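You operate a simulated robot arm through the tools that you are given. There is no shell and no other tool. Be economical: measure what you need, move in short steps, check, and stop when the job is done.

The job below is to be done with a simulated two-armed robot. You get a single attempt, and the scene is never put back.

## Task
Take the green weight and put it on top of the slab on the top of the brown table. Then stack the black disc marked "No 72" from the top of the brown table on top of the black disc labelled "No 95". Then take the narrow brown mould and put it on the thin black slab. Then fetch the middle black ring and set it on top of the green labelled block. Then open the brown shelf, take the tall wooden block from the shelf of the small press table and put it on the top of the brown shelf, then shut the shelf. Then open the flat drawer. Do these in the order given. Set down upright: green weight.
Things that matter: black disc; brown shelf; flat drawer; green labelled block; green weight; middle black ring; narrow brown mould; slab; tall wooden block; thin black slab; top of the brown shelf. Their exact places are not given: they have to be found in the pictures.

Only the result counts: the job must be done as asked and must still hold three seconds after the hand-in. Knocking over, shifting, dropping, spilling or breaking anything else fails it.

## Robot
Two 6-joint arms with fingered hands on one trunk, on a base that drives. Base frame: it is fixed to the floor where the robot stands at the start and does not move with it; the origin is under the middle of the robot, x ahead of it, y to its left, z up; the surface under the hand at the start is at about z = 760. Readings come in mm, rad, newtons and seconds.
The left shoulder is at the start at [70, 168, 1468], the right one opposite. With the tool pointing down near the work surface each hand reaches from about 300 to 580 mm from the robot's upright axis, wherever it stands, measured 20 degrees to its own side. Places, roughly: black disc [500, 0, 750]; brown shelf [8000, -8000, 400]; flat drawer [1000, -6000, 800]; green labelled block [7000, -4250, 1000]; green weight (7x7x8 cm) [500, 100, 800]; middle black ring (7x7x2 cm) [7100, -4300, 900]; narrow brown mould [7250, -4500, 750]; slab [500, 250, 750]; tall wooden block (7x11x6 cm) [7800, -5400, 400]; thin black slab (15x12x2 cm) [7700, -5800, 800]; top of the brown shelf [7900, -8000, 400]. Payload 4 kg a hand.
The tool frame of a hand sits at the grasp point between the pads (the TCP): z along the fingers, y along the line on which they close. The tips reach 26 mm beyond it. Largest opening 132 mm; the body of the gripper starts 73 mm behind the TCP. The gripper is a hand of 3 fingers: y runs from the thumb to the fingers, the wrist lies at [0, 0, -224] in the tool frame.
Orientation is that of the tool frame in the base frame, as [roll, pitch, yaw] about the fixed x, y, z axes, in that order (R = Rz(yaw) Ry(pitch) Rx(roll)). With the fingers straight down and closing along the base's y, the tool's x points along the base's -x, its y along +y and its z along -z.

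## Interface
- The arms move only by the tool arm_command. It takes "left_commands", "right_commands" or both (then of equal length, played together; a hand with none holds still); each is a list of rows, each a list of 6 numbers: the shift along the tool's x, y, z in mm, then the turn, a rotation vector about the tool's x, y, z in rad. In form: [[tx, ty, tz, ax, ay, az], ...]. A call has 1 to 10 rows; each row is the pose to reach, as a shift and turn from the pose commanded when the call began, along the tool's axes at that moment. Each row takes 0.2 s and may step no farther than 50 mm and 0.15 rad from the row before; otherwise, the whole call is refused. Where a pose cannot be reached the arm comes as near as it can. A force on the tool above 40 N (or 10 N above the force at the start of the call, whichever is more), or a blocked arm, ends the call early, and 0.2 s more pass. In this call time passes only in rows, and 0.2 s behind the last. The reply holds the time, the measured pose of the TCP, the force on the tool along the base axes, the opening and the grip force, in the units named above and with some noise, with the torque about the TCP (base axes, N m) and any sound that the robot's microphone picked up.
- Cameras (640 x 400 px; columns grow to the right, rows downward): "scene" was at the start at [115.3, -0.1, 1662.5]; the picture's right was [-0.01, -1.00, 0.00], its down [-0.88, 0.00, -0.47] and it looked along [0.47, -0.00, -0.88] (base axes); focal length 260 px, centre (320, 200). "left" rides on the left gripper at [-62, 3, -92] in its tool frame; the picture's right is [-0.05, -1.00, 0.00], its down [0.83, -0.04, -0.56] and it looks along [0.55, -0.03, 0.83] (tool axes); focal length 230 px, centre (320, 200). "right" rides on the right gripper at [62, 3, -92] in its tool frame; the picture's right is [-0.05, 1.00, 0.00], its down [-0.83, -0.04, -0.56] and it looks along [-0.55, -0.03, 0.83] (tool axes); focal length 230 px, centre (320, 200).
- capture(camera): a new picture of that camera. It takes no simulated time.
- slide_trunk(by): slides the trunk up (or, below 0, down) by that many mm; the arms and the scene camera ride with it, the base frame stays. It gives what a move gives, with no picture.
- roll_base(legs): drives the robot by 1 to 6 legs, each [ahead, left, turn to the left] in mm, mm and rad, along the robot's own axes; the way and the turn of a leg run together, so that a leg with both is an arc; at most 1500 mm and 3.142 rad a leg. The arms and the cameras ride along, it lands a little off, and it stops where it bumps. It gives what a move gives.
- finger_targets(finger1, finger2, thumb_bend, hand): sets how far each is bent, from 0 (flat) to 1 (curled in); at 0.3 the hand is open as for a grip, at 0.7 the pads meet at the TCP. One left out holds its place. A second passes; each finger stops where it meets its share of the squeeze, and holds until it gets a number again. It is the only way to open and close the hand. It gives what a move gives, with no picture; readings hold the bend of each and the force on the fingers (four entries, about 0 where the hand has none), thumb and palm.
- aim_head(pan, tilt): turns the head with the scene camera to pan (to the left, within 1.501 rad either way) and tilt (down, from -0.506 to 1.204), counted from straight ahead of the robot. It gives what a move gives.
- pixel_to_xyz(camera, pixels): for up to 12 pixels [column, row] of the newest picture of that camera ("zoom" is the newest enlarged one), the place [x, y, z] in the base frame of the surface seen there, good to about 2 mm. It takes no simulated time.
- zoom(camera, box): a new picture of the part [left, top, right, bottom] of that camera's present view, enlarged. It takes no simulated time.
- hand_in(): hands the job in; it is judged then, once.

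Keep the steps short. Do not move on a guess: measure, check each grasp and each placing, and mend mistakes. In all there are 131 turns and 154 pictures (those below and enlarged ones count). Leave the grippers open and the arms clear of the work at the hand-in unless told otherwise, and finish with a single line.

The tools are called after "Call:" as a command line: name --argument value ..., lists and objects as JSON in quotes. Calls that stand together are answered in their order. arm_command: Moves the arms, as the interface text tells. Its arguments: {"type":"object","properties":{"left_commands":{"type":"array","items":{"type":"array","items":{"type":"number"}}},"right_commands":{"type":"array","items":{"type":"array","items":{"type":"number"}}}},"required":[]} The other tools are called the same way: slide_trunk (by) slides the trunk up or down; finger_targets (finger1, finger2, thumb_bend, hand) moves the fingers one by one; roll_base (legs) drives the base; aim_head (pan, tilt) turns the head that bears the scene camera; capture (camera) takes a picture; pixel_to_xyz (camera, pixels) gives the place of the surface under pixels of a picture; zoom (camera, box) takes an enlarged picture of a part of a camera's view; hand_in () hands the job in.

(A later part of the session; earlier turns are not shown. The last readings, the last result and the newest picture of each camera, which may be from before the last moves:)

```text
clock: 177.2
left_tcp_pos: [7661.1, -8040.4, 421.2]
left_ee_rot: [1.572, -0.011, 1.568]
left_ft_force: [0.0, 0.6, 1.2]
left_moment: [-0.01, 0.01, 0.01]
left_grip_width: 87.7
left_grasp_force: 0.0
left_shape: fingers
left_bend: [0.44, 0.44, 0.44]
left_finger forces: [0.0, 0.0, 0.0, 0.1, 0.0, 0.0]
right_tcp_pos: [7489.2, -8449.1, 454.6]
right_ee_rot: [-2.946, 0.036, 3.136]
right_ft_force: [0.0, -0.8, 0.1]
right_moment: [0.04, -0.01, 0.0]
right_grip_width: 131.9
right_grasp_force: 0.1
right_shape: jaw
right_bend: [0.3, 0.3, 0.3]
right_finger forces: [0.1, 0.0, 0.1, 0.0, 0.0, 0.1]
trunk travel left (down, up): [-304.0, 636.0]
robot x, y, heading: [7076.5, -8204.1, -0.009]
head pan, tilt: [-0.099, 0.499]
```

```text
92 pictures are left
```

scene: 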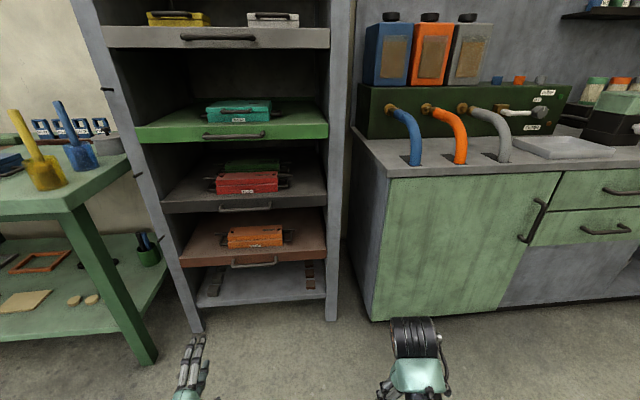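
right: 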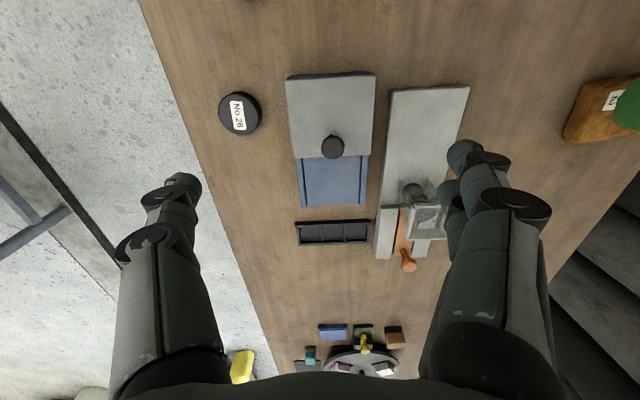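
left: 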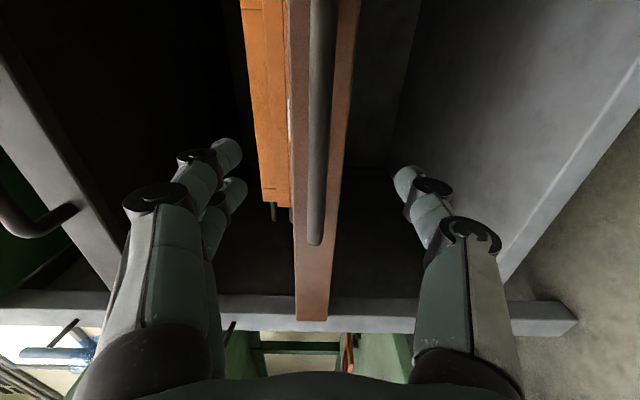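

The bar is centred between fingers and thumb. I go forward 44 mm and close.

Call:
arm_command --left_commands '[[0, 2, 20, 0, 0, 0], [0, 2, 40, 0, 0, 0], [0, 2, 44, 0, 0, 0], [0, 2, 44, 0, 0, 0]]'

Call:
finger_targets --hand "left" --finger1 0.8 --finger2 0.8 --thumb_bend 0.8

Call:
capture --camera "left"

```text
clock: 178.2
left_tcp_pos: [7705.9, -8040.9, 421.8]
left_ee_rot: [1.572, -0.009, 1.568]
left_ft_force: [0.3, 0.3, 0.4]
left_moment: [0.0, 0.0, -0.02]
left_grip_width: 87.5
left_grasp_force: 0.1
left_shape: fingers
left_bend: [0.44, 0.44, 0.44]
left_finger forces: [0.0, 0.1, 0.1, 0.0, 0.0, 0.1]
right_tcp_pos: [7489.7, -8449.9, 452.8]
right_ee_rot: [-2.945, 0.036, 3.137]
right_ft_force: [-0.1, 0.1, -0.2]
right_moment: [0.01, 0.0, 0.0]
right_grip_width: 131.9
right_grasp_force: 0.1
right_shape: jaw
right_bend: [0.3, 0.3, 0.3]
right_finger forces: [0.1, 0.0, 0.0, 0.0, 0.0, 0.0]
trunk travel left (down, up): [-304.0, 636.0]
robot x, y, heading: [7079.4, -8212.0, -0.009]
head pan, tilt: [-0.099, 0.499]
```

```text
clock: 179.2
left_tcp_pos: [7705.0, -8041.6, 421.9]
left_ee_rot: [1.572, -0.009, 1.57]
left_ft_force: [-1.1, -0.3, -0.6]
left_moment: [-0.07, -0.02, 0.01]
left_grip_width: 0.0
left_grasp_force: 0.1
left_shape: fingers
left_bend: [0.77, 0.77, 0.76]
left_finger forces: [0.0, 0.1, 0.0, 0.0, 0.1, 0.0]
right_tcp_pos: [7488.4, -8449.0, 452.8]
right_ee_rot: [-2.943, 0.036, 3.136]
right_ft_force: [0.1, -0.2, 0.8]
right_moment: [-0.01, 0.02, 0.0]
right_grip_width: 132.2
right_grasp_force: 0.0
right_shape: jaw
right_bend: [0.3, 0.3, 0.3]
right_finger forces: [0.0, 0.0, 0.0, 0.2, 0.1, 0.0]
trunk travel left (down, up): [-304.0, 636.0]
robot x, y, heading: [7076.8, -8203.4, -0.009]
head pan, tilt: [-0.099, 0.499]
```

```text
91 pictures are left
```

left: 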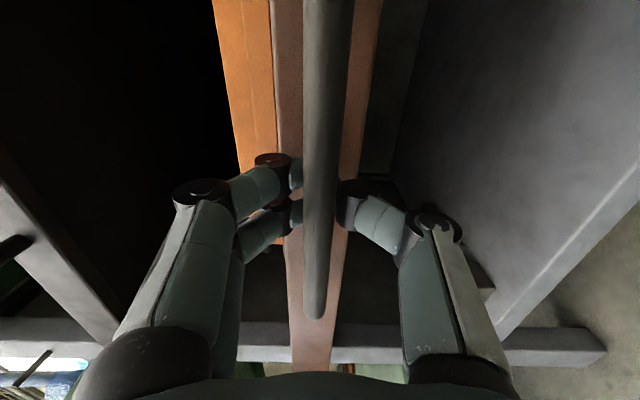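

Fingers have closed behind the bar – a hook. I pull back 40 mm with the arm first to check it moves.

Call:
arm_command --left_commands '[[0, 0, -15, 0, 0, 0], [0, 0, -30, 0, 0, 0], [0, 0, -45, 0, 0, 0], [0, 0, -60, 0, 0, 0]]'

Call:
capture --camera "scene"

```text
clock: 180.2
left_tcp_pos: [7644.5, -8038.8, 423.4]
left_ee_rot: [1.572, -0.01, 1.568]
left_ft_force: [0.8, -0.2, -1.9]
left_moment: [0.02, -0.02, 0.02]
left_grip_width: 0.0
left_grasp_force: 0.1
left_shape: fingers
left_bend: [0.77, 0.77, 0.75]
left_finger forces: [0.1, 0.0, 0.0, 0.1, 0.0, 0.1]
right_tcp_pos: [7487.7, -8449.9, 454.1]
right_ee_rot: [-2.944, 0.039, 3.137]
right_ft_force: [-0.7, -0.1, 0.5]
right_moment: [0.01, -0.03, -0.01]
right_grip_width: 131.9
right_grasp_force: 0.1
right_shape: jaw
right_bend: [0.3, 0.3, 0.3]
right_finger forces: [0.0, 0.0, 0.0, 0.1, 0.0, 0.1]
trunk travel left (down, up): [-304.0, 636.0]
robot x, y, heading: [7080.3, -8207.0, -0.008]
head pan, tilt: [-0.099, 0.499]
```

```text
90 pictures are left
```

scene: 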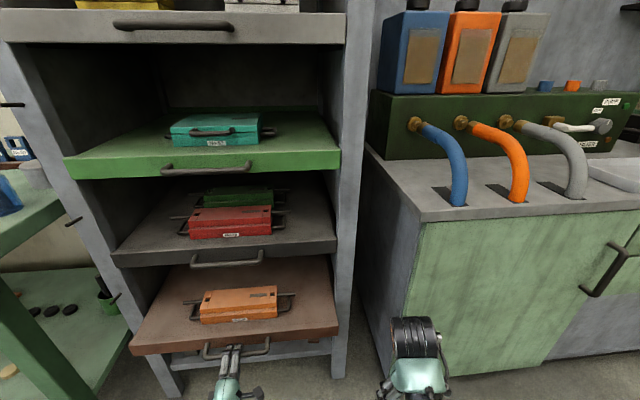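

The shelf slides out easily. I pull on with the base, 230 mm back.

Call:
roll_base --legs '[[-230, 0, 0.008]]'

Call:
capture --camera "scene"

Call:
capture --camera "left"

```text
clock: 182.0
left_tcp_pos: [7417.3, -8035.4, 425.7]
left_ee_rot: [1.573, -0.011, 1.573]
left_ft_force: [13.6, 2.4, -6.4]
left_moment: [-0.03, -0.06, 0.01]
left_grip_width: 0.0
left_grasp_force: 16.1
left_shape: fingers
left_bend: [0.77, 0.77, 0.73]
left_finger forces: [7.6, 7.5, 0.0, 0.0, 17.2, 0.0]
right_tcp_pos: [7257.9, -8446.5, 452.8]
right_ee_rot: [-2.944, 0.036, -3.141]
right_ft_force: [0.1, 0.4, -0.6]
right_moment: [0.0, 0.04, -0.02]
right_grip_width: 132.0
right_grasp_force: 0.1
right_shape: jaw
right_bend: [0.3, 0.3, 0.3]
right_finger forces: [0.0, 0.0, 0.1, 0.0, 0.0, 0.1]
trunk travel left (down, up): [-304.0, 636.0]
robot x, y, heading: [6839.5, -8205.0, 0.004]
head pan, tilt: [-0.099, 0.499]
stopped in leg 1: the force on the tool passed its limit at 53 N (the readings are from after the stop); the commanded pose is now the measured one
```

```text
89 pictures are left
```

scene: 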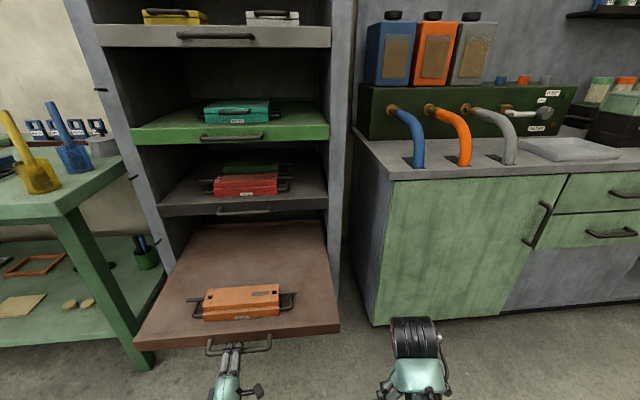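

```text
88 pictures are left
```

left: 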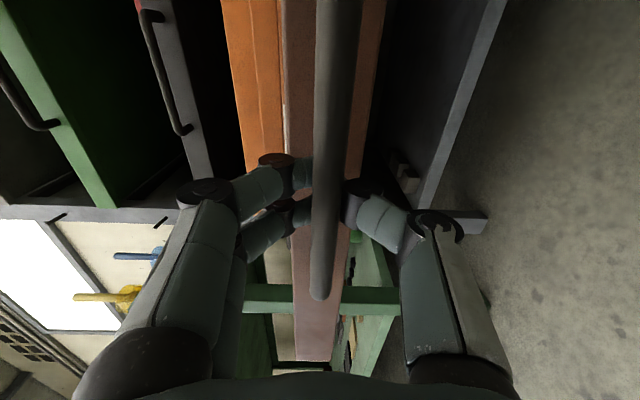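

The shelf hit its end stop, fully open (~285 mm). I ease forward 4 mm, open the fingers, and back away.

Call:
arm_command --left_commands '[[0, 0, 4, 0, 0, 0], [0, 0, 4, 0, 0, 0]]'

Call:
finger_targets --hand "left" --finger1 0.4 --finger2 0.4 --thumb_bend 0.4

Call:
roll_base --legs '[[-250, 0, 0]]'

Call:
aim_head --pan 0.25 --tilt 0.5

Call:
capture --camera "scene"

```text
clock: 182.6
left_tcp_pos: [7419.1, -8034.0, 426.6]
left_ee_rot: [1.571, -0.012, 1.573]
left_ft_force: [0.8, -1.0, -4.5]
left_moment: [0.02, -0.01, -0.01]
left_grip_width: 0.0
left_grasp_force: 0.2
left_shape: fingers
left_bend: [0.78, 0.78, 0.74]
left_finger forces: [0.1, 0.1, 0.1, 0.1, 0.0, 0.0]
right_tcp_pos: [7257.8, -8446.2, 454.5]
right_ee_rot: [-2.945, 0.036, -3.14]
right_ft_force: [0.2, 0.1, -0.4]
right_moment: [0.02, -0.05, -0.01]
right_grip_width: 132.1
right_grasp_force: 0.0
right_shape: jaw
right_bend: [0.3, 0.3, 0.3]
right_finger forces: [0.1, 0.0, 0.0, 0.1, 0.0, 0.1]
trunk travel left (down, up): [-304.0, 636.0]
robot x, y, heading: [6844.8, -8203.6, -0.0]
head pan, tilt: [-0.099, 0.499]
```

```text
clock: 183.6
left_tcp_pos: [7420.2, -8033.3, 427.5]
left_ee_rot: [1.569, -0.01, 1.575]
left_ft_force: [-0.5, -0.4, 0.5]
left_moment: [-0.02, 0.02, 0.0]
left_grip_width: 101.0
left_grasp_force: 0.0
left_shape: fingers
left_bend: [0.4, 0.4, 0.4]
left_finger forces: [0.0, 0.0, 0.0, 0.0, 0.0, 0.0]
right_tcp_pos: [7258.8, -8445.6, 454.6]
right_ee_rot: [-2.944, 0.037, -3.141]
right_ft_force: [0.1, 0.6, -0.2]
right_moment: [-0.05, -0.02, -0.01]
right_grip_width: 131.9
right_grasp_force: 0.1
right_shape: jaw
right_bend: [0.3, 0.3, 0.3]
right_finger forces: [0.1, 0.1, 0.0, 0.0, 0.0, 0.0]
trunk travel left (down, up): [-304.0, 636.0]
robot x, y, heading: [6844.3, -8205.2, 0.003]
head pan, tilt: [-0.099, 0.499]
```

```text
clock: 185.4
left_tcp_pos: [7175.6, -8032.7, 427.2]
left_ee_rot: [1.57, -0.012, 1.578]
left_ft_force: [0.1, 0.7, -0.1]
left_moment: [0.02, -0.01, -0.01]
left_grip_width: 101.0
left_grasp_force: 0.1
left_shape: fingers
left_bend: [0.4, 0.4, 0.4]
left_finger forces: [0.0, 0.1, 0.1, 0.1, 0.0, 0.1]
right_tcp_pos: [7013.8, -8445.5, 453.3]
right_ee_rot: [-2.944, 0.035, -3.137]
right_ft_force: [0.3, 0.9, -0.2]
right_moment: [0.01, 0.03, -0.02]
right_grip_width: 131.9
right_grasp_force: 0.1
right_shape: jaw
right_bend: [0.3, 0.3, 0.3]
right_finger forces: [0.0, 0.1, 0.1, 0.1, 0.1, 0.0]
trunk travel left (down, up): [-304.0, 636.0]
robot x, y, heading: [6600.1, -8204.0, 0.003]
head pan, tilt: [-0.099, 0.499]
```

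```text
clock: 186.2
left_tcp_pos: [7176.3, -8032.7, 427.8]
left_ee_rot: [1.569, -0.01, 1.578]
left_ft_force: [-0.2, 0.3, -0.1]
left_moment: [-0.03, 0.01, 0.0]
left_grip_width: 100.6
left_grasp_force: 0.0
left_shape: fingers
left_bend: [0.4, 0.4, 0.4]
left_finger forces: [0.0, 0.1, 0.0, 0.1, 0.0, 0.0]
right_tcp_pos: [7014.0, -8445.5, 453.9]
right_ee_rot: [-2.946, 0.037, -3.139]
right_ft_force: [0.7, 0.0, 0.1]
right_moment: [-0.03, -0.03, -0.02]
right_grip_width: 132.0
right_grasp_force: 0.2
right_shape: jaw
right_bend: [0.3, 0.3, 0.3]
right_finger forces: [0.0, 0.0, 0.1, 0.0, 0.0, 0.0]
trunk travel left (down, up): [-304.0, 636.0]
robot x, y, heading: [6597.4, -8206.5, 0.001]
head pan, tilt: [0.25, 0.499]
```

```text
87 pictures are left
```

scene: 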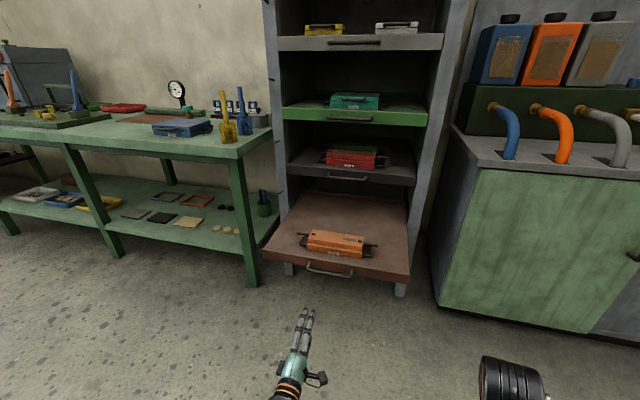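

The shelf is fully out. I measure the tray and box to plan the block's place.

Call:
pixel_to_xyz --camera "scene" --pixels '[[266, 247], [407, 270], [300, 240], [303, 249], [378, 248], [364, 259], [395, 255], [290, 235], [330, 215], [312, 200], [390, 225], [285, 250]]'

Call:
zoom --camera "scene" --box '[255, 185, 425, 300]'

```text
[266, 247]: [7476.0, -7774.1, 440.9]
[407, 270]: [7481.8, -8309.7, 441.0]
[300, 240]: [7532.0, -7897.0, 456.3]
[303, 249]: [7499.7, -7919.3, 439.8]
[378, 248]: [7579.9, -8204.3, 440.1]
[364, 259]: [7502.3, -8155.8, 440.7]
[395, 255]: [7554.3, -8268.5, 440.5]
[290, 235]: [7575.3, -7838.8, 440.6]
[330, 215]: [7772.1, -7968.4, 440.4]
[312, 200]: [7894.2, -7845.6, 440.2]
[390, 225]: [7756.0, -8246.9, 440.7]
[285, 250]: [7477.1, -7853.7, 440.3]
```

```text
3.48 times, centred on (340, 242) of scene
```

zoom: 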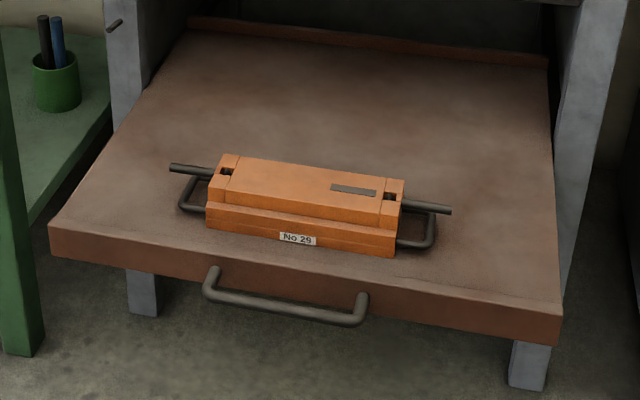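

Tray top z 440.5, front x≈7465, y −7768…−8315; the area left of and behind the box is free. Now I drive to the small press table to look at the wooden block.

Call:
roll_base --legs '[[0, 1350, 0], [0, 1250, 0]]'

Call:
aim_head --pan 0.1 --tilt 0.4

Call:
capture --camera "scene"

Call:
zoom --camera "scene" --box '[240, 160, 440, 300]'

```text
clock: 198.8
left_tcp_pos: [7166.6, -5450.5, 426.5]
left_ee_rot: [1.568, -0.012, 1.591]
left_ft_force: [0.2, 0.7, -0.8]
left_moment: [0.0, -0.01, 0.01]
left_grip_width: 100.8
left_grasp_force: 0.1
left_shape: fingers
left_bend: [0.4, 0.4, 0.4]
left_finger forces: [0.0, 0.0, 0.1, 0.1, 0.1, 0.0]
right_tcp_pos: [7010.4, -5862.1, 454.2]
right_ee_rot: [-2.945, 0.036, -3.125]
right_ft_force: [-0.9, -0.4, -0.2]
right_moment: [0.0, 0.03, 0.0]
right_grip_width: 131.9
right_grasp_force: 0.1
right_shape: jaw
right_bend: [0.3, 0.3, 0.3]
right_finger forces: [0.0, 0.0, 0.0, 0.0, 0.0, 0.0]
trunk travel left (down, up): [-304.0, 636.0]
robot x, y, heading: [6594.2, -5628.7, 0.011]
head pan, tilt: [0.25, 0.499]
```

```text
clock: 199.5
left_tcp_pos: [7166.8, -5448.7, 426.8]
left_ee_rot: [1.569, -0.01, 1.592]
left_ft_force: [-0.6, -0.1, -0.2]
left_moment: [-0.01, 0.02, -0.03]
left_grip_width: 101.0
left_grasp_force: 0.0
left_shape: fingers
left_bend: [0.4, 0.4, 0.4]
left_finger forces: [0.0, 0.0, 0.0, 0.0, 0.0, 0.1]
right_tcp_pos: [7010.9, -5863.2, 452.9]
right_ee_rot: [-2.944, 0.037, -3.123]
right_ft_force: [0.2, 0.5, -0.2]
right_moment: [-0.01, 0.03, 0.05]
right_grip_width: 132.0
right_grasp_force: 0.0
right_shape: jaw
right_bend: [0.3, 0.3, 0.3]
right_finger forces: [0.0, 0.0, 0.0, 0.0, 0.0, 0.0]
trunk travel left (down, up): [-304.0, 636.0]
robot x, y, heading: [6594.2, -5630.9, 0.018]
head pan, tilt: [0.099, 0.4]
```

```text
85 pictures are left
```

scene: 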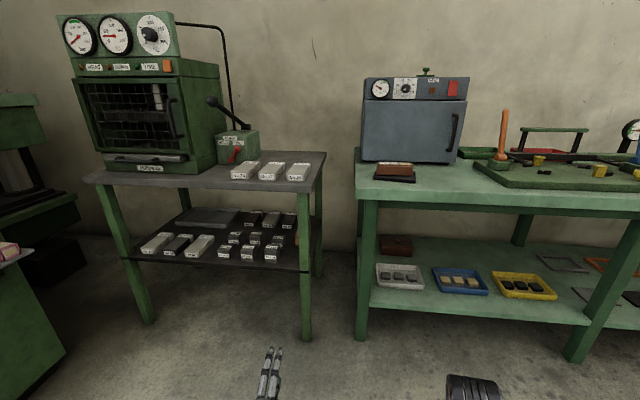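

```text
2.86 times, centred on (340, 230) of scene
```

zoom: 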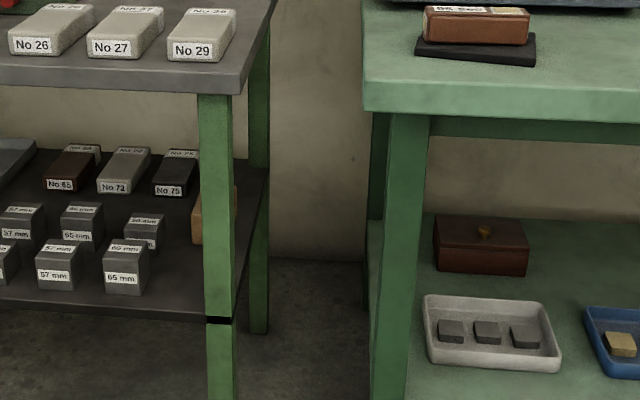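

The block is partly hidden behind the right front table leg. I shift 250 left for a clear view.

Call:
roll_base --legs '[[100, 280, -0.015]]'

Call:
zoom --camera "scene" --box '[200, 180, 380, 320]'

```text
clock: 201.5
left_tcp_pos: [7269.3, -5170.1, 426.7]
left_ee_rot: [1.568, -0.01, 1.576]
left_ft_force: [-0.3, -0.3, 0.9]
left_moment: [-0.03, -0.01, -0.01]
left_grip_width: 101.1
left_grasp_force: 0.0
left_shape: fingers
left_bend: [0.4, 0.4, 0.4]
left_finger forces: [0.0, 0.1, 0.1, 0.1, 0.1, 0.0]
right_tcp_pos: [7106.1, -5581.6, 453.7]
right_ee_rot: [-2.945, 0.036, -3.138]
right_ft_force: [-0.6, -0.3, 0.0]
right_moment: [0.03, -0.01, 0.01]
right_grip_width: 132.0
right_grasp_force: 0.0
right_shape: jaw
right_bend: [0.3, 0.3, 0.3]
right_finger forces: [0.0, 0.0, 0.1, 0.1, 0.1, 0.0]
trunk travel left (down, up): [-304.0, 636.0]
robot x, y, heading: [6695.3, -5340.9, 0.003]
head pan, tilt: [0.099, 0.4]
```

```text
2.86 times, centred on (290, 250) of scene
```

zoom: 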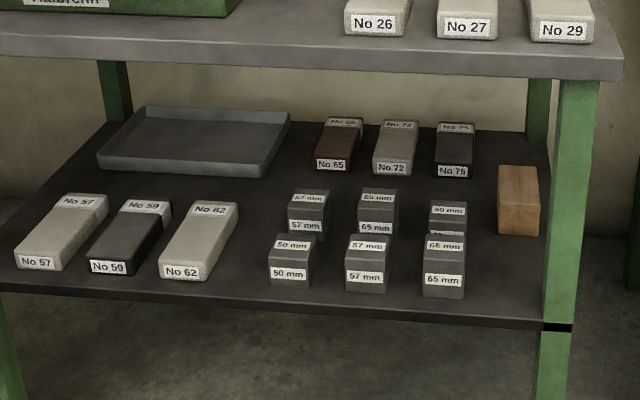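

Now the block is clear at zoom (518,200), with free space in front, weights on its left and the leg on its right. I measure.

Call:
pixel_to_xyz --camera "zoom" --pixels '[[500, 170], [537, 170], [500, 203], [540, 207], [500, 230], [538, 232], [463, 275], [466, 245], [545, 310], [560, 250], [600, 65], [520, 270]]'

Call:
pixel_to_xyz --camera "zoom" --pixels '[[468, 212], [465, 230], [445, 285], [440, 240], [477, 170], [520, 185], [555, 330], [560, 80]]'

```text
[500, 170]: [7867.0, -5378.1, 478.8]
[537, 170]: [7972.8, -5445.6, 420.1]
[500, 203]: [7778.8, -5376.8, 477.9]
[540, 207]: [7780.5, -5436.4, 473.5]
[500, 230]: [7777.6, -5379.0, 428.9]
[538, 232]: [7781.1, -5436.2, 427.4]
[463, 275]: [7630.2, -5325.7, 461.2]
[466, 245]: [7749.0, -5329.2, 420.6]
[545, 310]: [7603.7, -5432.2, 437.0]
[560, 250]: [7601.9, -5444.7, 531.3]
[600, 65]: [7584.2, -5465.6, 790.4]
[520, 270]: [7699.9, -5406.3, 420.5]
```

```text
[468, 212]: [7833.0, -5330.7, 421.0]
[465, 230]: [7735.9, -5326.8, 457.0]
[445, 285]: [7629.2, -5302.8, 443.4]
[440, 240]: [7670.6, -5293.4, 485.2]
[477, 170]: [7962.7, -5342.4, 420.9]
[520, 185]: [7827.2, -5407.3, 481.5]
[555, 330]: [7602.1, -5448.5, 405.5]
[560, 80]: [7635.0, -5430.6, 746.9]
```

Block: x 7779–7885, y −5376…−5437, z 420–480. The leg (x 7602–7650, y<−5432), weights (y>−5329, tops 485) and table top (z≈760) limit the way in. I look down at my left arm to learn where its elbow lies.

Call:
aim_head --pan 0.35 --tilt 1.0

Call:
capture --camera "scene"

Call:
capture --camera "right"

```text
clock: 202.5
left_tcp_pos: [7268.8, -5170.2, 426.2]
left_ee_rot: [1.568, -0.01, 1.576]
left_ft_force: [-0.9, -0.2, 0.3]
left_moment: [0.03, -0.01, 0.0]
left_grip_width: 100.8
left_grasp_force: 0.1
left_shape: fingers
left_bend: [0.4, 0.4, 0.4]
left_finger forces: [0.0, 0.0, 0.0, 0.0, 0.0, 0.0]
right_tcp_pos: [7106.9, -5581.7, 452.9]
right_ee_rot: [-2.944, 0.036, -3.136]
right_ft_force: [0.4, 0.5, 0.2]
right_moment: [-0.01, 0.0, 0.0]
right_grip_width: 132.0
right_grasp_force: 0.0
right_shape: jaw
right_bend: [0.3, 0.3, 0.3]
right_finger forces: [0.0, 0.0, 0.0, 0.0, 0.0, 0.0]
trunk travel left (down, up): [-304.0, 636.0]
robot x, y, heading: [6692.8, -5341.0, -0.0]
head pan, tilt: [0.351, 1.0]
```

```text
82 pictures are left
```

scene: 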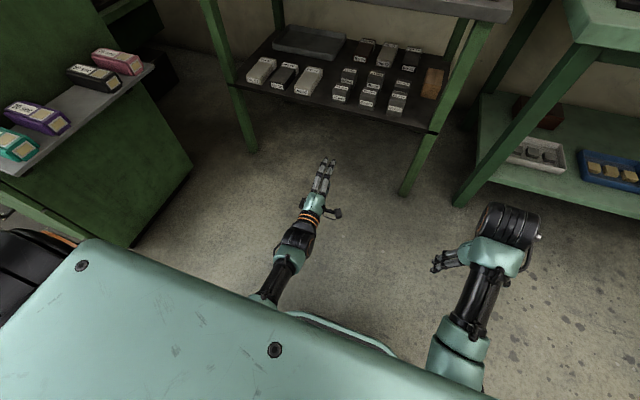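

```text
81 pictures are left
```

right: 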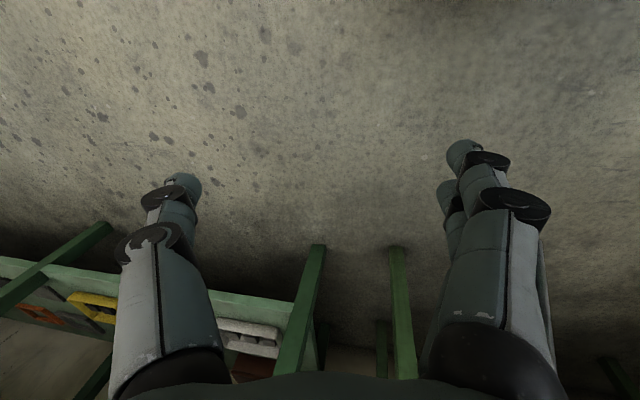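

I measure points along the left forearm.

Call:
pixel_to_xyz --camera "scene" --pixels '[[312, 203], [305, 220], [298, 240], [287, 262], [275, 285], [265, 299], [335, 213], [505, 225], [490, 260], [470, 310], [450, 350], [432, 75]]'

```text
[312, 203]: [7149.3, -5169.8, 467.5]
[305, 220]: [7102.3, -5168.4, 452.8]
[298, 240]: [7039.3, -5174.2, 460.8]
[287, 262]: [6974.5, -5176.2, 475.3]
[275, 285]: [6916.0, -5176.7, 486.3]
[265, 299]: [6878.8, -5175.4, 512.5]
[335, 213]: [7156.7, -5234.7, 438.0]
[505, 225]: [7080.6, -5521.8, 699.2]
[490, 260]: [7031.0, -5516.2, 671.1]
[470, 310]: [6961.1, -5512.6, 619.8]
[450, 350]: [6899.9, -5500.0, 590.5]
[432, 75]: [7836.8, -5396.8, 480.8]
```

The arms run elbow-down, so I can slip under the table top with the tool tilted 45° down. Plan: close along y, tilt 45° down, approach with heading −15° from the left of the leg. First I draw in the right hand and roll the left hand by −90° about its own axis.

Call:
arm_command --left_commands '[[0, 0, 0, 0, 0, -0.15], [0, 0, 0, 0, 0, -0.3], [0, 0, 0, 0, 0, -0.45], [0, 0, 0, 0, 0, -0.6], [0, 0, 0, 0, 0, -0.75], [0, 0, 0, 0, 0, -0.9], [0, 0, 0, 0, 0, -1.05], [0, 0, 0, 0, 0, -1.2], [0, 0, 0, 0, 0, -1.35], [0, 0, 0, 0, 0, -1.5]]' --right_commands '[[15, 0, 0, 0, 0, 0], [30, 0, 0, 0, 0, 0], [45, 0, 0, 0, 0, 0], [60, 0, 0, 0, 0, 0], [75, 0, 0, 0, 0, 0], [90, 0, 0, 0, 0, 0], [90, 0, 0, 0, 0, 0], [90, 0, 0, 0, 0, 0], [90, 0, 0, 0, 0, 0], [90, 0, 0, 0, 0, 0]]'

```text
clock: 204.9
left_tcp_pos: [7269.0, -5169.0, 425.6]
left_ee_rot: [1.558, 1.493, 1.564]
left_ft_force: [-0.7, 0.2, 0.8]
left_moment: [0.0, 0.0, 0.0]
left_grip_width: 100.8
left_grasp_force: 0.1
left_shape: fingers
left_bend: [0.4, 0.4, 0.4]
left_finger forces: [0.0, 0.1, 0.1, 0.0, 0.0, 0.0]
right_tcp_pos: [7023.0, -5621.3, 456.2]
right_ee_rot: [-2.822, 0.052, -3.103]
right_ft_force: [0.6, 0.1, 0.4]
right_moment: [-0.06, 0.0, -0.01]
right_grip_width: 131.8
right_grasp_force: 0.0
right_shape: jaw
right_bend: [0.3, 0.3, 0.3]
right_finger forces: [0.0, 0.1, 0.1, 0.1, 0.1, 0.0]
trunk travel left (down, up): [-304.0, 636.0]
robot x, y, heading: [6692.0, -5342.9, 0.005]
head pan, tilt: [0.351, 1.0]
stopped in row 10 (right hand): the arm was blocked; the commanded pose is now the measured one
```

Right hand is drawn in (rel. ~330 ahead). Now I tilt the left hand 45° down while raising it to z≈495.

Call:
arm_command --left_commands '[[-12, 0, 7, 0.004, 0.13, -0.011], [-24, 0, 14, 0.009, 0.26, -0.022], [-36, 0, 21, 0.013, 0.39, -0.033], [-48, 0, 28, 0.018, 0.52, -0.044], [-60, 0, 35, 0.022, 0.65, -0.055], [-70, 0, 43, 0.027, 0.785, -0.066], [-70, 0, 43, 0.027, 0.785, -0.066]]'

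Call:
capture --camera "scene"

Call:
capture --camera "left"

```text
clock: 206.7
left_tcp_pos: [7306.0, -5143.1, 484.1]
left_ee_rot: [3.03, 0.764, 3.084]
left_ft_force: [0.1, -0.2, 0.1]
left_moment: [0.01, 0.02, 0.0]
left_grip_width: 101.2
left_grasp_force: 0.0
left_shape: fingers
left_bend: [0.4, 0.4, 0.4]
left_finger forces: [0.1, 0.1, 0.1, 0.0, 0.0, 0.0]
right_tcp_pos: [7022.5, -5622.3, 457.6]
right_ee_rot: [-2.824, 0.052, -3.102]
right_ft_force: [-0.7, 0.2, -0.5]
right_moment: [-0.03, 0.03, -0.02]
right_grip_width: 131.9
right_grasp_force: 0.0
right_shape: jaw
right_bend: [0.3, 0.3, 0.3]
right_finger forces: [0.0, 0.0, 0.1, 0.0, 0.0, 0.1]
trunk travel left (down, up): [-304.0, 636.0]
robot x, y, heading: [6696.1, -5343.0, 0.001]
head pan, tilt: [0.351, 1.0]
stopped in row 7 (left hand): the arm was blocked; the commanded pose is now the measured one
```

```text
80 pictures are left
```

scene: 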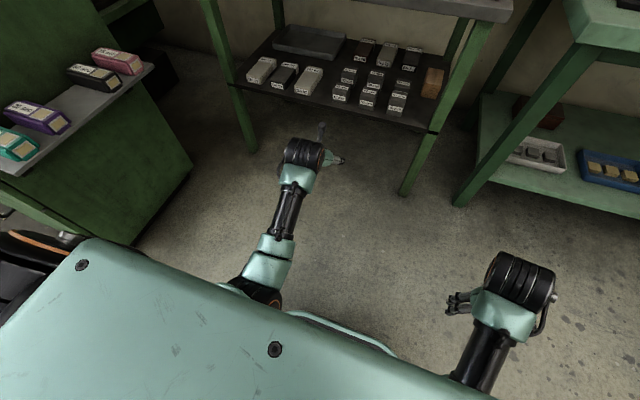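

```text
79 pictures are left
```

left: 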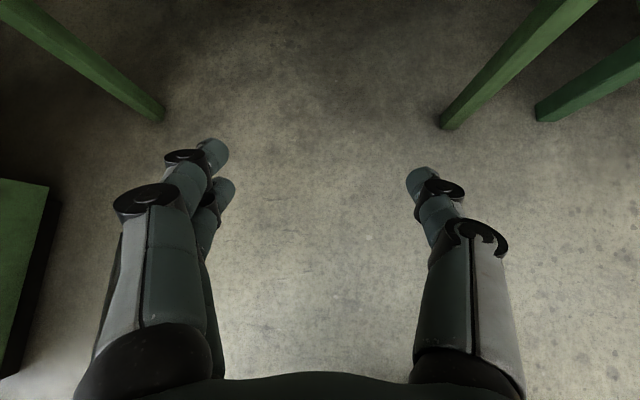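

The hand is tilted: pitch 0.76, pointing slightly left. I measure the wrist cylinder's extent to plan clearances.

Call:
pixel_to_xyz --camera "scene" --pixels '[[303, 142], [303, 155], [288, 150], [323, 155], [303, 175], [290, 205], [270, 255], [321, 125], [325, 178], [338, 160]]'

Call:
zoom --camera "scene" --box '[220, 100, 400, 310]'

```text
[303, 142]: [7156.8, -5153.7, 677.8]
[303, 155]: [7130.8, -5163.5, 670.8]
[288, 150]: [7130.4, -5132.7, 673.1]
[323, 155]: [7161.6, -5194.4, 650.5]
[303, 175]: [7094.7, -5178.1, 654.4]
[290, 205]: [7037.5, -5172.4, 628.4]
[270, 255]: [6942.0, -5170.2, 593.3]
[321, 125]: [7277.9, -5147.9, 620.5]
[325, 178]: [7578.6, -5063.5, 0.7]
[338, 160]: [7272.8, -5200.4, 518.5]
```

```text
1.90 times, centred on (310, 205) of scene
```

zoom: 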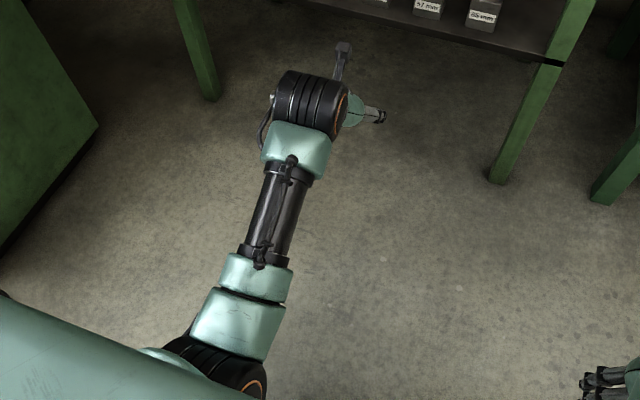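

Clearances: wrist top is 194 above the TCP, table underside ≈750. I raise the hand to z≈525, narrow the fingers to ~78 mm, turn the base −0.3 rad, and stop in front of the table.

Call:
arm_command --left_commands '[[-15, 2, -15, 0, 0, 0], [-28.4, 3.3, -29.4, 0, 0, 0], [-28.4, 3.3, -29.4, 0, 0, 0]]'

Call:
finger_targets --hand "left" --finger1 0.47 --finger2 0.47 --thumb_bend 0.47

Call:
roll_base --legs '[[0, 0, -0.3]]'

Call:
aim_head --pan 0.3 --tilt 0.6

```text
clock: 207.5
left_tcp_pos: [7303.2, -5133.0, 519.0]
left_ee_rot: [3.009, 0.754, 3.073]
left_ft_force: [0.6, 0.0, -0.6]
left_moment: [-0.02, 0.02, 0.02]
left_grip_width: 101.6
left_grasp_force: 0.0
left_shape: fingers
left_bend: [0.4, 0.4, 0.4]
left_finger forces: [0.1, 0.1, 0.1, 0.0, 0.0, 0.1]
right_tcp_pos: [7022.6, -5622.7, 456.4]
right_ee_rot: [-2.824, 0.048, -3.104]
right_ft_force: [-0.7, 0.4, -0.8]
right_moment: [-0.02, 0.03, 0.01]
right_grip_width: 131.8
right_grasp_force: 0.1
right_shape: jaw
right_bend: [0.3, 0.3, 0.3]
right_finger forces: [0.0, 0.0, 0.0, 0.0, 0.0, 0.1]
trunk travel left (down, up): [-304.0, 636.0]
robot x, y, heading: [6692.3, -5340.9, 0.007]
head pan, tilt: [0.351, 1.0]
```

```text
clock: 208.5
left_tcp_pos: [7303.0, -5134.1, 520.7]
left_ee_rot: [3.01, 0.757, 3.071]
left_ft_force: [-0.1, 0.6, 0.6]
left_moment: [0.02, 0.0, 0.05]
left_grip_width: 78.6
left_grasp_force: 0.0
left_shape: fingers
left_bend: [0.47, 0.47, 0.47]
left_finger forces: [0.0, 0.0, 0.0, 0.0, 0.0, 0.0]
right_tcp_pos: [7023.2, -5622.3, 456.4]
right_ee_rot: [-2.822, 0.048, -3.103]
right_ft_force: [-0.3, 0.0, 0.4]
right_moment: [0.0, 0.0, -0.02]
right_grip_width: 131.8
right_grasp_force: 0.0
right_shape: jaw
right_bend: [0.3, 0.3, 0.3]
right_finger forces: [0.0, 0.0, 0.0, 0.0, 0.2, 0.0]
trunk travel left (down, up): [-304.0, 636.0]
robot x, y, heading: [6695.5, -5340.3, 0.0]
head pan, tilt: [0.351, 1.0]
```

```text
clock: 209.9
left_tcp_pos: [7338.6, -5323.5, 523.0]
left_ee_rot: [3.009, 0.761, 2.774]
left_ft_force: [-0.2, -0.5, 0.2]
left_moment: [-0.03, -0.02, 0.02]
left_grip_width: 78.6
left_grasp_force: 0.0
left_shape: fingers
left_bend: [0.47, 0.47, 0.47]
left_finger forces: [0.0, 0.0, 0.1, 0.0, 0.0, 0.0]
right_tcp_pos: [6925.2, -5707.1, 458.1]
right_ee_rot: [-2.823, 0.049, 2.88]
right_ft_force: [-0.1, -0.2, -0.4]
right_moment: [0.01, 0.01, 0.01]
right_grip_width: 131.9
right_grasp_force: 0.1
right_shape: jaw
right_bend: [0.3, 0.3, 0.3]
right_finger forces: [0.0, 0.1, 0.0, 0.0, 0.1, 0.1]
trunk travel left (down, up): [-304.0, 636.0]
robot x, y, heading: [6695.7, -5339.1, -0.297]
head pan, tilt: [0.351, 1.0]
```

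```text
clock: 210.8
left_tcp_pos: [7339.5, -5321.1, 522.3]
left_ee_rot: [3.006, 0.761, 2.771]
left_ft_force: [0.1, -0.1, 0.0]
left_moment: [0.0, -0.03, -0.01]
left_grip_width: 78.5
left_grasp_force: 0.1
left_shape: fingers
left_bend: [0.47, 0.47, 0.47]
left_finger forces: [0.0, 0.0, 0.0, 0.0, 0.0, 0.0]
right_tcp_pos: [6925.4, -5708.4, 456.8]
right_ee_rot: [-2.824, 0.05, 2.883]
right_ft_force: [0.0, 0.6, -0.2]
right_moment: [0.02, 0.02, 0.01]
right_grip_width: 132.1
right_grasp_force: 0.1
right_shape: jaw
right_bend: [0.3, 0.3, 0.3]
right_finger forces: [0.0, 0.0, 0.0, 0.1, 0.1, 0.0]
trunk travel left (down, up): [-304.0, 636.0]
robot x, y, heading: [6689.5, -5342.0, -0.295]
head pan, tilt: [0.3, 0.6]
```

I take a fresh picture of the shelf to recheck the weights' heights near the path.

Call:
capture --camera "scene"

Call:
zoom --camera "scene" --box '[290, 80, 450, 220]'

```text
77 pictures are left
```

scene: 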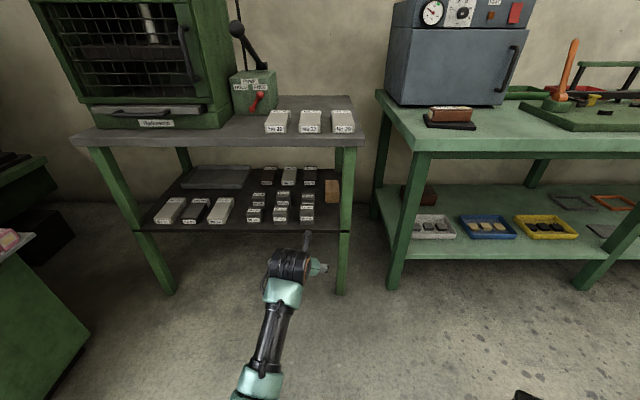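

```text
2.86 times, centred on (370, 150) of scene
```

zoom: 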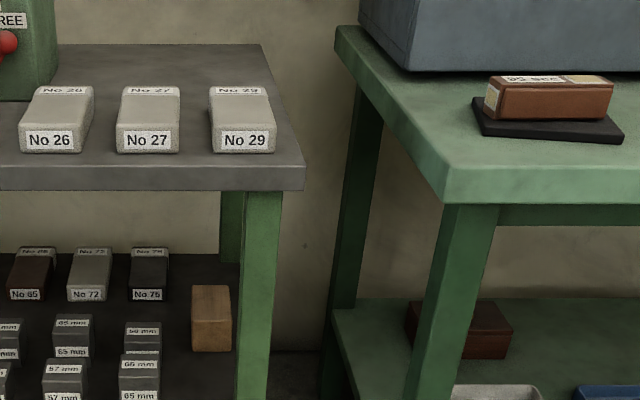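

Call:
pixel_to_xyz --camera "zoom" --pixels '[[142, 326], [158, 345], [155, 327], [138, 360], [157, 360], [157, 385], [192, 288], [230, 290], [192, 345], [245, 260], [240, 195], [290, 180]]'

```text
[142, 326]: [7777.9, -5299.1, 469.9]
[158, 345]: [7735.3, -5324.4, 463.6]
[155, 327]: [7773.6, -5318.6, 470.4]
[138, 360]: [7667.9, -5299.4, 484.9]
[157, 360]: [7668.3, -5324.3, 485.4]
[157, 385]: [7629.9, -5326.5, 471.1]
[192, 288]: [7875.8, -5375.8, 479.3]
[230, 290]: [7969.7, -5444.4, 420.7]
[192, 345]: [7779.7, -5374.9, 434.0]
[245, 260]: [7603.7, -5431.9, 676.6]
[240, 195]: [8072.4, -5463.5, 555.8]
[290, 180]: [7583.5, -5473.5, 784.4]
```

Weights top out at 485 (front row) and 470; tips are at ≈491. I drive to the pre-entry point, TCP ≈ (7600,−5313).

Call:
roll_base --legs '[[100, 87, 0], [145, 0, 0]]'

Call:
capture --camera "scene"

Call:
capture --camera "left"

```text
clock: 213.0
left_tcp_pos: [7598.7, -5308.5, 521.2]
left_ee_rot: [3.005, 0.76, 2.775]
left_ft_force: [-0.1, -0.7, -0.3]
left_moment: [0.0, -0.02, 0.01]
left_grip_width: 78.6
left_grasp_force: 0.2
left_shape: fingers
left_bend: [0.47, 0.47, 0.47]
left_finger forces: [0.0, 0.1, 0.1, 0.0, 0.1, 0.1]
right_tcp_pos: [7184.9, -5694.8, 456.3]
right_ee_rot: [-2.822, 0.049, 2.882]
right_ft_force: [0.8, -0.2, 0.3]
right_moment: [0.01, -0.01, 0.02]
right_grip_width: 132.0
right_grasp_force: 0.0
right_shape: jaw
right_bend: [0.3, 0.3, 0.3]
right_finger forces: [0.1, 0.0, 0.0, 0.0, 0.0, 0.0]
trunk travel left (down, up): [-304.0, 636.0]
robot x, y, heading: [6950.4, -5328.1, -0.288]
head pan, tilt: [0.3, 0.6]
```

```text
75 pictures are left
```

scene: 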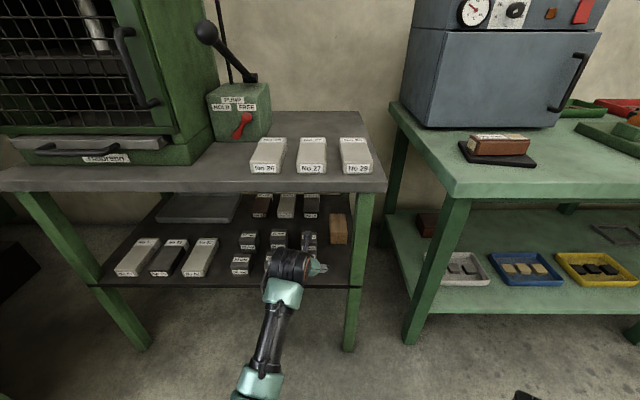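

```text
74 pictures are left
```

left: 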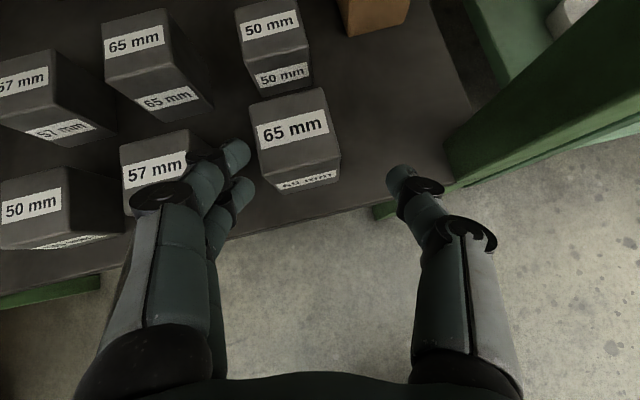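

Tips pass just above the 65 mm weight; I raise 10 mm more for margin, then drive 120 mm ahead and look.

Call:
arm_command --left_commands '[[-6.9, 1, -7.2, 0, 0, 0], [-6.9, 1, -7.2, 0, 0, 0]]'

Call:
roll_base --legs '[[120, 0, 0]]'

Call:
capture --camera "left"

Call:
zoom --camera "scene" --box '[220, 180, 400, 320]'

```text
clock: 213.6
left_tcp_pos: [7597.4, -5306.8, 531.1]
left_ee_rot: [2.996, 0.758, 2.77]
left_ft_force: [0.0, 0.7, -0.2]
left_moment: [0.0, -0.03, -0.03]
left_grip_width: 78.9
left_grasp_force: 0.0
left_shape: fingers
left_bend: [0.47, 0.47, 0.47]
left_finger forces: [0.1, 0.1, 0.0, 0.1, 0.0, 0.0]
right_tcp_pos: [7184.4, -5695.0, 457.5]
right_ee_rot: [-2.82, 0.049, 2.886]
right_ft_force: [0.2, 0.4, 0.9]
right_moment: [-0.01, 0.01, -0.01]
right_grip_width: 132.0
right_grasp_force: 0.1
right_shape: jaw
right_bend: [0.3, 0.3, 0.3]
right_finger forces: [0.0, 0.0, 0.0, 0.0, 0.0, 0.0]
trunk travel left (down, up): [-304.0, 636.0]
robot x, y, heading: [6955.5, -5327.7, -0.291]
head pan, tilt: [0.3, 0.6]
```

```text
clock: 214.8
left_tcp_pos: [7713.5, -5340.8, 532.5]
left_ee_rot: [2.996, 0.759, 2.772]
left_ft_force: [0.4, -0.4, -0.7]
left_moment: [-0.01, 0.0, 0.0]
left_grip_width: 78.6
left_grasp_force: 0.0
left_shape: fingers
left_bend: [0.47, 0.47, 0.47]
left_finger forces: [0.0, 0.1, 0.0, 0.1, 0.0, 0.0]
right_tcp_pos: [7300.3, -5728.3, 457.3]
right_ee_rot: [-2.823, 0.049, 2.887]
right_ft_force: [0.4, 0.6, 0.0]
right_moment: [-0.01, 0.01, 0.01]
right_grip_width: 132.2
right_grasp_force: 0.0
right_shape: jaw
right_bend: [0.3, 0.3, 0.3]
right_finger forces: [0.0, 0.0, 0.0, 0.1, 0.1, 0.0]
trunk travel left (down, up): [-304.0, 636.0]
robot x, y, heading: [7066.6, -5364.0, -0.287]
head pan, tilt: [0.3, 0.6]
```

```text
73 pictures are left
```

left: 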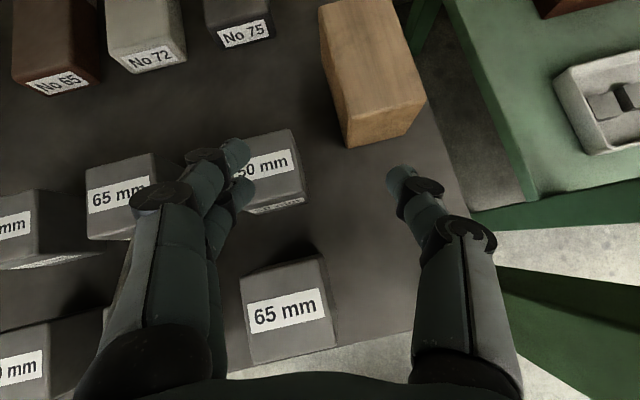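

```text
2.86 times, centred on (310, 250) of scene
```

zoom: 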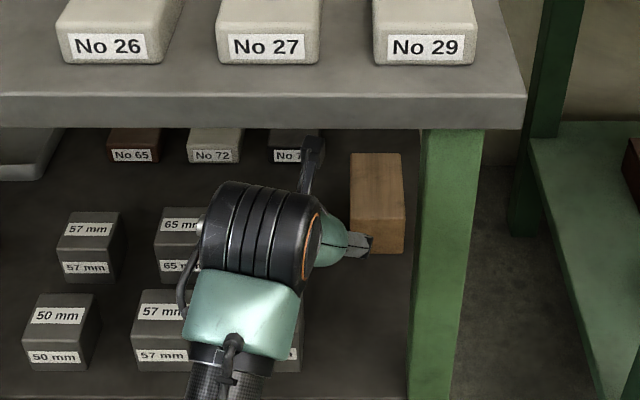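

Clear all round. I drive 122 mm more.

Call:
roll_base --legs '[[118, 0, 0]]'

Call:
capture --camera "left"

Call:
zoom --camera "scene" --box '[240, 170, 440, 320]'

```text
clock: 216.1
left_tcp_pos: [7824.3, -5376.1, 532.6]
left_ee_rot: [2.996, 0.759, 2.768]
left_ft_force: [0.0, 0.2, -0.3]
left_moment: [-0.01, 0.01, 0.01]
left_grip_width: 78.4
left_grasp_force: 0.1
left_shape: fingers
left_bend: [0.47, 0.47, 0.47]
left_finger forces: [0.0, 0.0, 0.0, 0.0, 0.0, 0.1]
right_tcp_pos: [7410.8, -5763.2, 456.4]
right_ee_rot: [-2.824, 0.048, 2.882]
right_ft_force: [1.0, 0.0, 0.4]
right_moment: [0.01, -0.03, -0.01]
right_grip_width: 132.1
right_grasp_force: 0.0
right_shape: jaw
right_bend: [0.3, 0.3, 0.3]
right_finger forces: [0.0, 0.0, 0.0, 0.0, 0.0, 0.1]
trunk travel left (down, up): [-304.0, 636.0]
robot x, y, heading: [7176.9, -5395.7, -0.292]
head pan, tilt: [0.3, 0.6]
```

```text
71 pictures are left
```

left: 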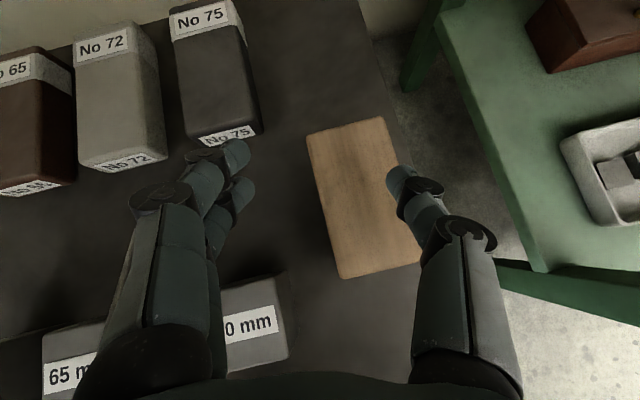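

```text
2.67 times, centred on (340, 245) of scene
```

zoom: 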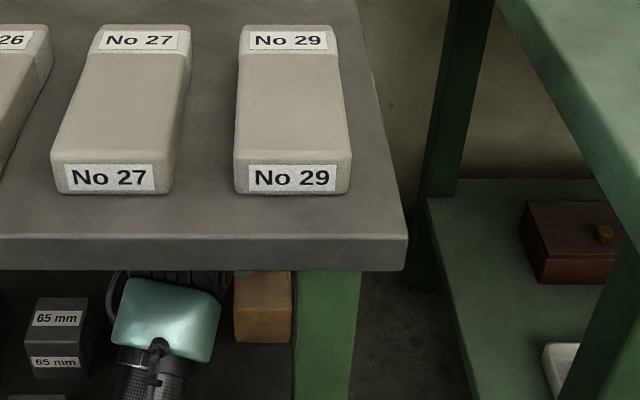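

The hand is above the block. I measure the block's top corners again.

Call:
pixel_to_xyz --camera "left" --pixels '[[311, 140], [380, 123], [344, 272], [415, 260], [360, 195]]'

```text
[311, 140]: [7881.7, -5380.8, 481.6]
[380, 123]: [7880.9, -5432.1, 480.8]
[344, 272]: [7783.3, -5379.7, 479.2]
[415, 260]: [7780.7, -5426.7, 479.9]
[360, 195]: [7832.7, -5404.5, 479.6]
```

Block centre (7832,−5406). I widen the fingers to ~94 mm, shift right 30 mm and lower to z≈464 in small steps.

Call:
finger_targets --hand "left" --finger1 0.42 --finger2 0.42 --thumb_bend 0.42

Call:
arm_command --left_commands '[[-7, -13, 4.5, 0, 0, 0], [-13.3, -26.6, 8.9, 0, 0, 0], [-3, -28.2, 19.7, 0, 0, 0], [7.3, -29.8, 30.5, 0, 0, 0], [7.3, -29.8, 30.5, 0, 0, 0]]'

Call:
capture --camera "left"

```text
clock: 217.1
left_tcp_pos: [7825.6, -5375.5, 531.8]
left_ee_rot: [2.994, 0.761, 2.766]
left_ft_force: [1.1, -0.2, 0.1]
left_moment: [0.03, 0.02, 0.0]
left_grip_width: 94.3
left_grasp_force: 0.0
left_shape: fingers
left_bend: [0.42, 0.42, 0.42]
left_finger forces: [0.0, 0.0, 0.0, 0.0, 0.0, 0.0]
right_tcp_pos: [7408.3, -5763.8, 456.6]
right_ee_rot: [-2.822, 0.05, 2.883]
right_ft_force: [-0.6, 0.3, -0.6]
right_moment: [0.0, 0.0, -0.02]
right_grip_width: 132.1
right_grasp_force: 0.1
right_shape: jaw
right_bend: [0.3, 0.3, 0.3]
right_finger forces: [0.0, 0.1, 0.0, 0.0, 0.0, 0.0]
trunk travel left (down, up): [-304.0, 636.0]
robot x, y, heading: [7176.4, -5396.0, -0.292]
head pan, tilt: [0.3, 0.6]
```

```text
clock: 218.3
left_tcp_pos: [7847.0, -5378.8, 515.0]
left_ee_rot: [2.909, 0.783, 2.722]
left_ft_force: [1.2, -1.7, 33.0]
left_moment: [-2.14, -0.15, 0.12]
left_grip_width: 97.5
left_grasp_force: 15.7
left_shape: fingers
left_bend: [0.42, 0.42, 0.42]
left_finger forces: [0.0, 0.0, 0.0, 0.0, 32.5, 0.1]
right_tcp_pos: [7408.4, -5763.6, 458.9]
right_ee_rot: [-2.822, 0.053, 2.881]
right_ft_force: [0.5, 0.0, 0.2]
right_moment: [0.02, 0.0, 0.0]
right_grip_width: 132.1
right_grasp_force: 0.1
right_shape: jaw
right_bend: [0.3, 0.3, 0.3]
right_finger forces: [0.0, 0.1, 0.1, 0.1, 0.1, 0.0]
trunk travel left (down, up): [-304.0, 636.0]
robot x, y, heading: [7177.9, -5398.8, -0.295]
head pan, tilt: [0.3, 0.6]
```

```text
69 pictures are left
```

left: 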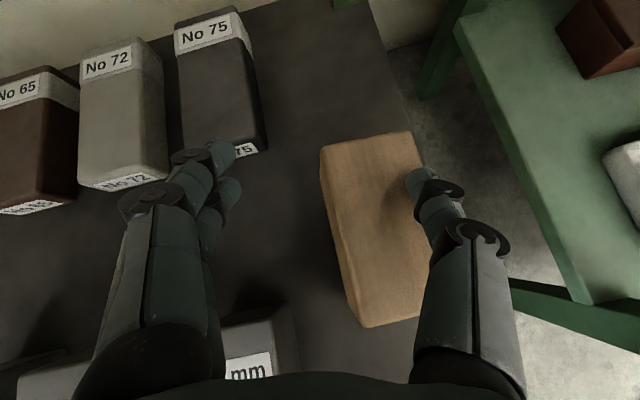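

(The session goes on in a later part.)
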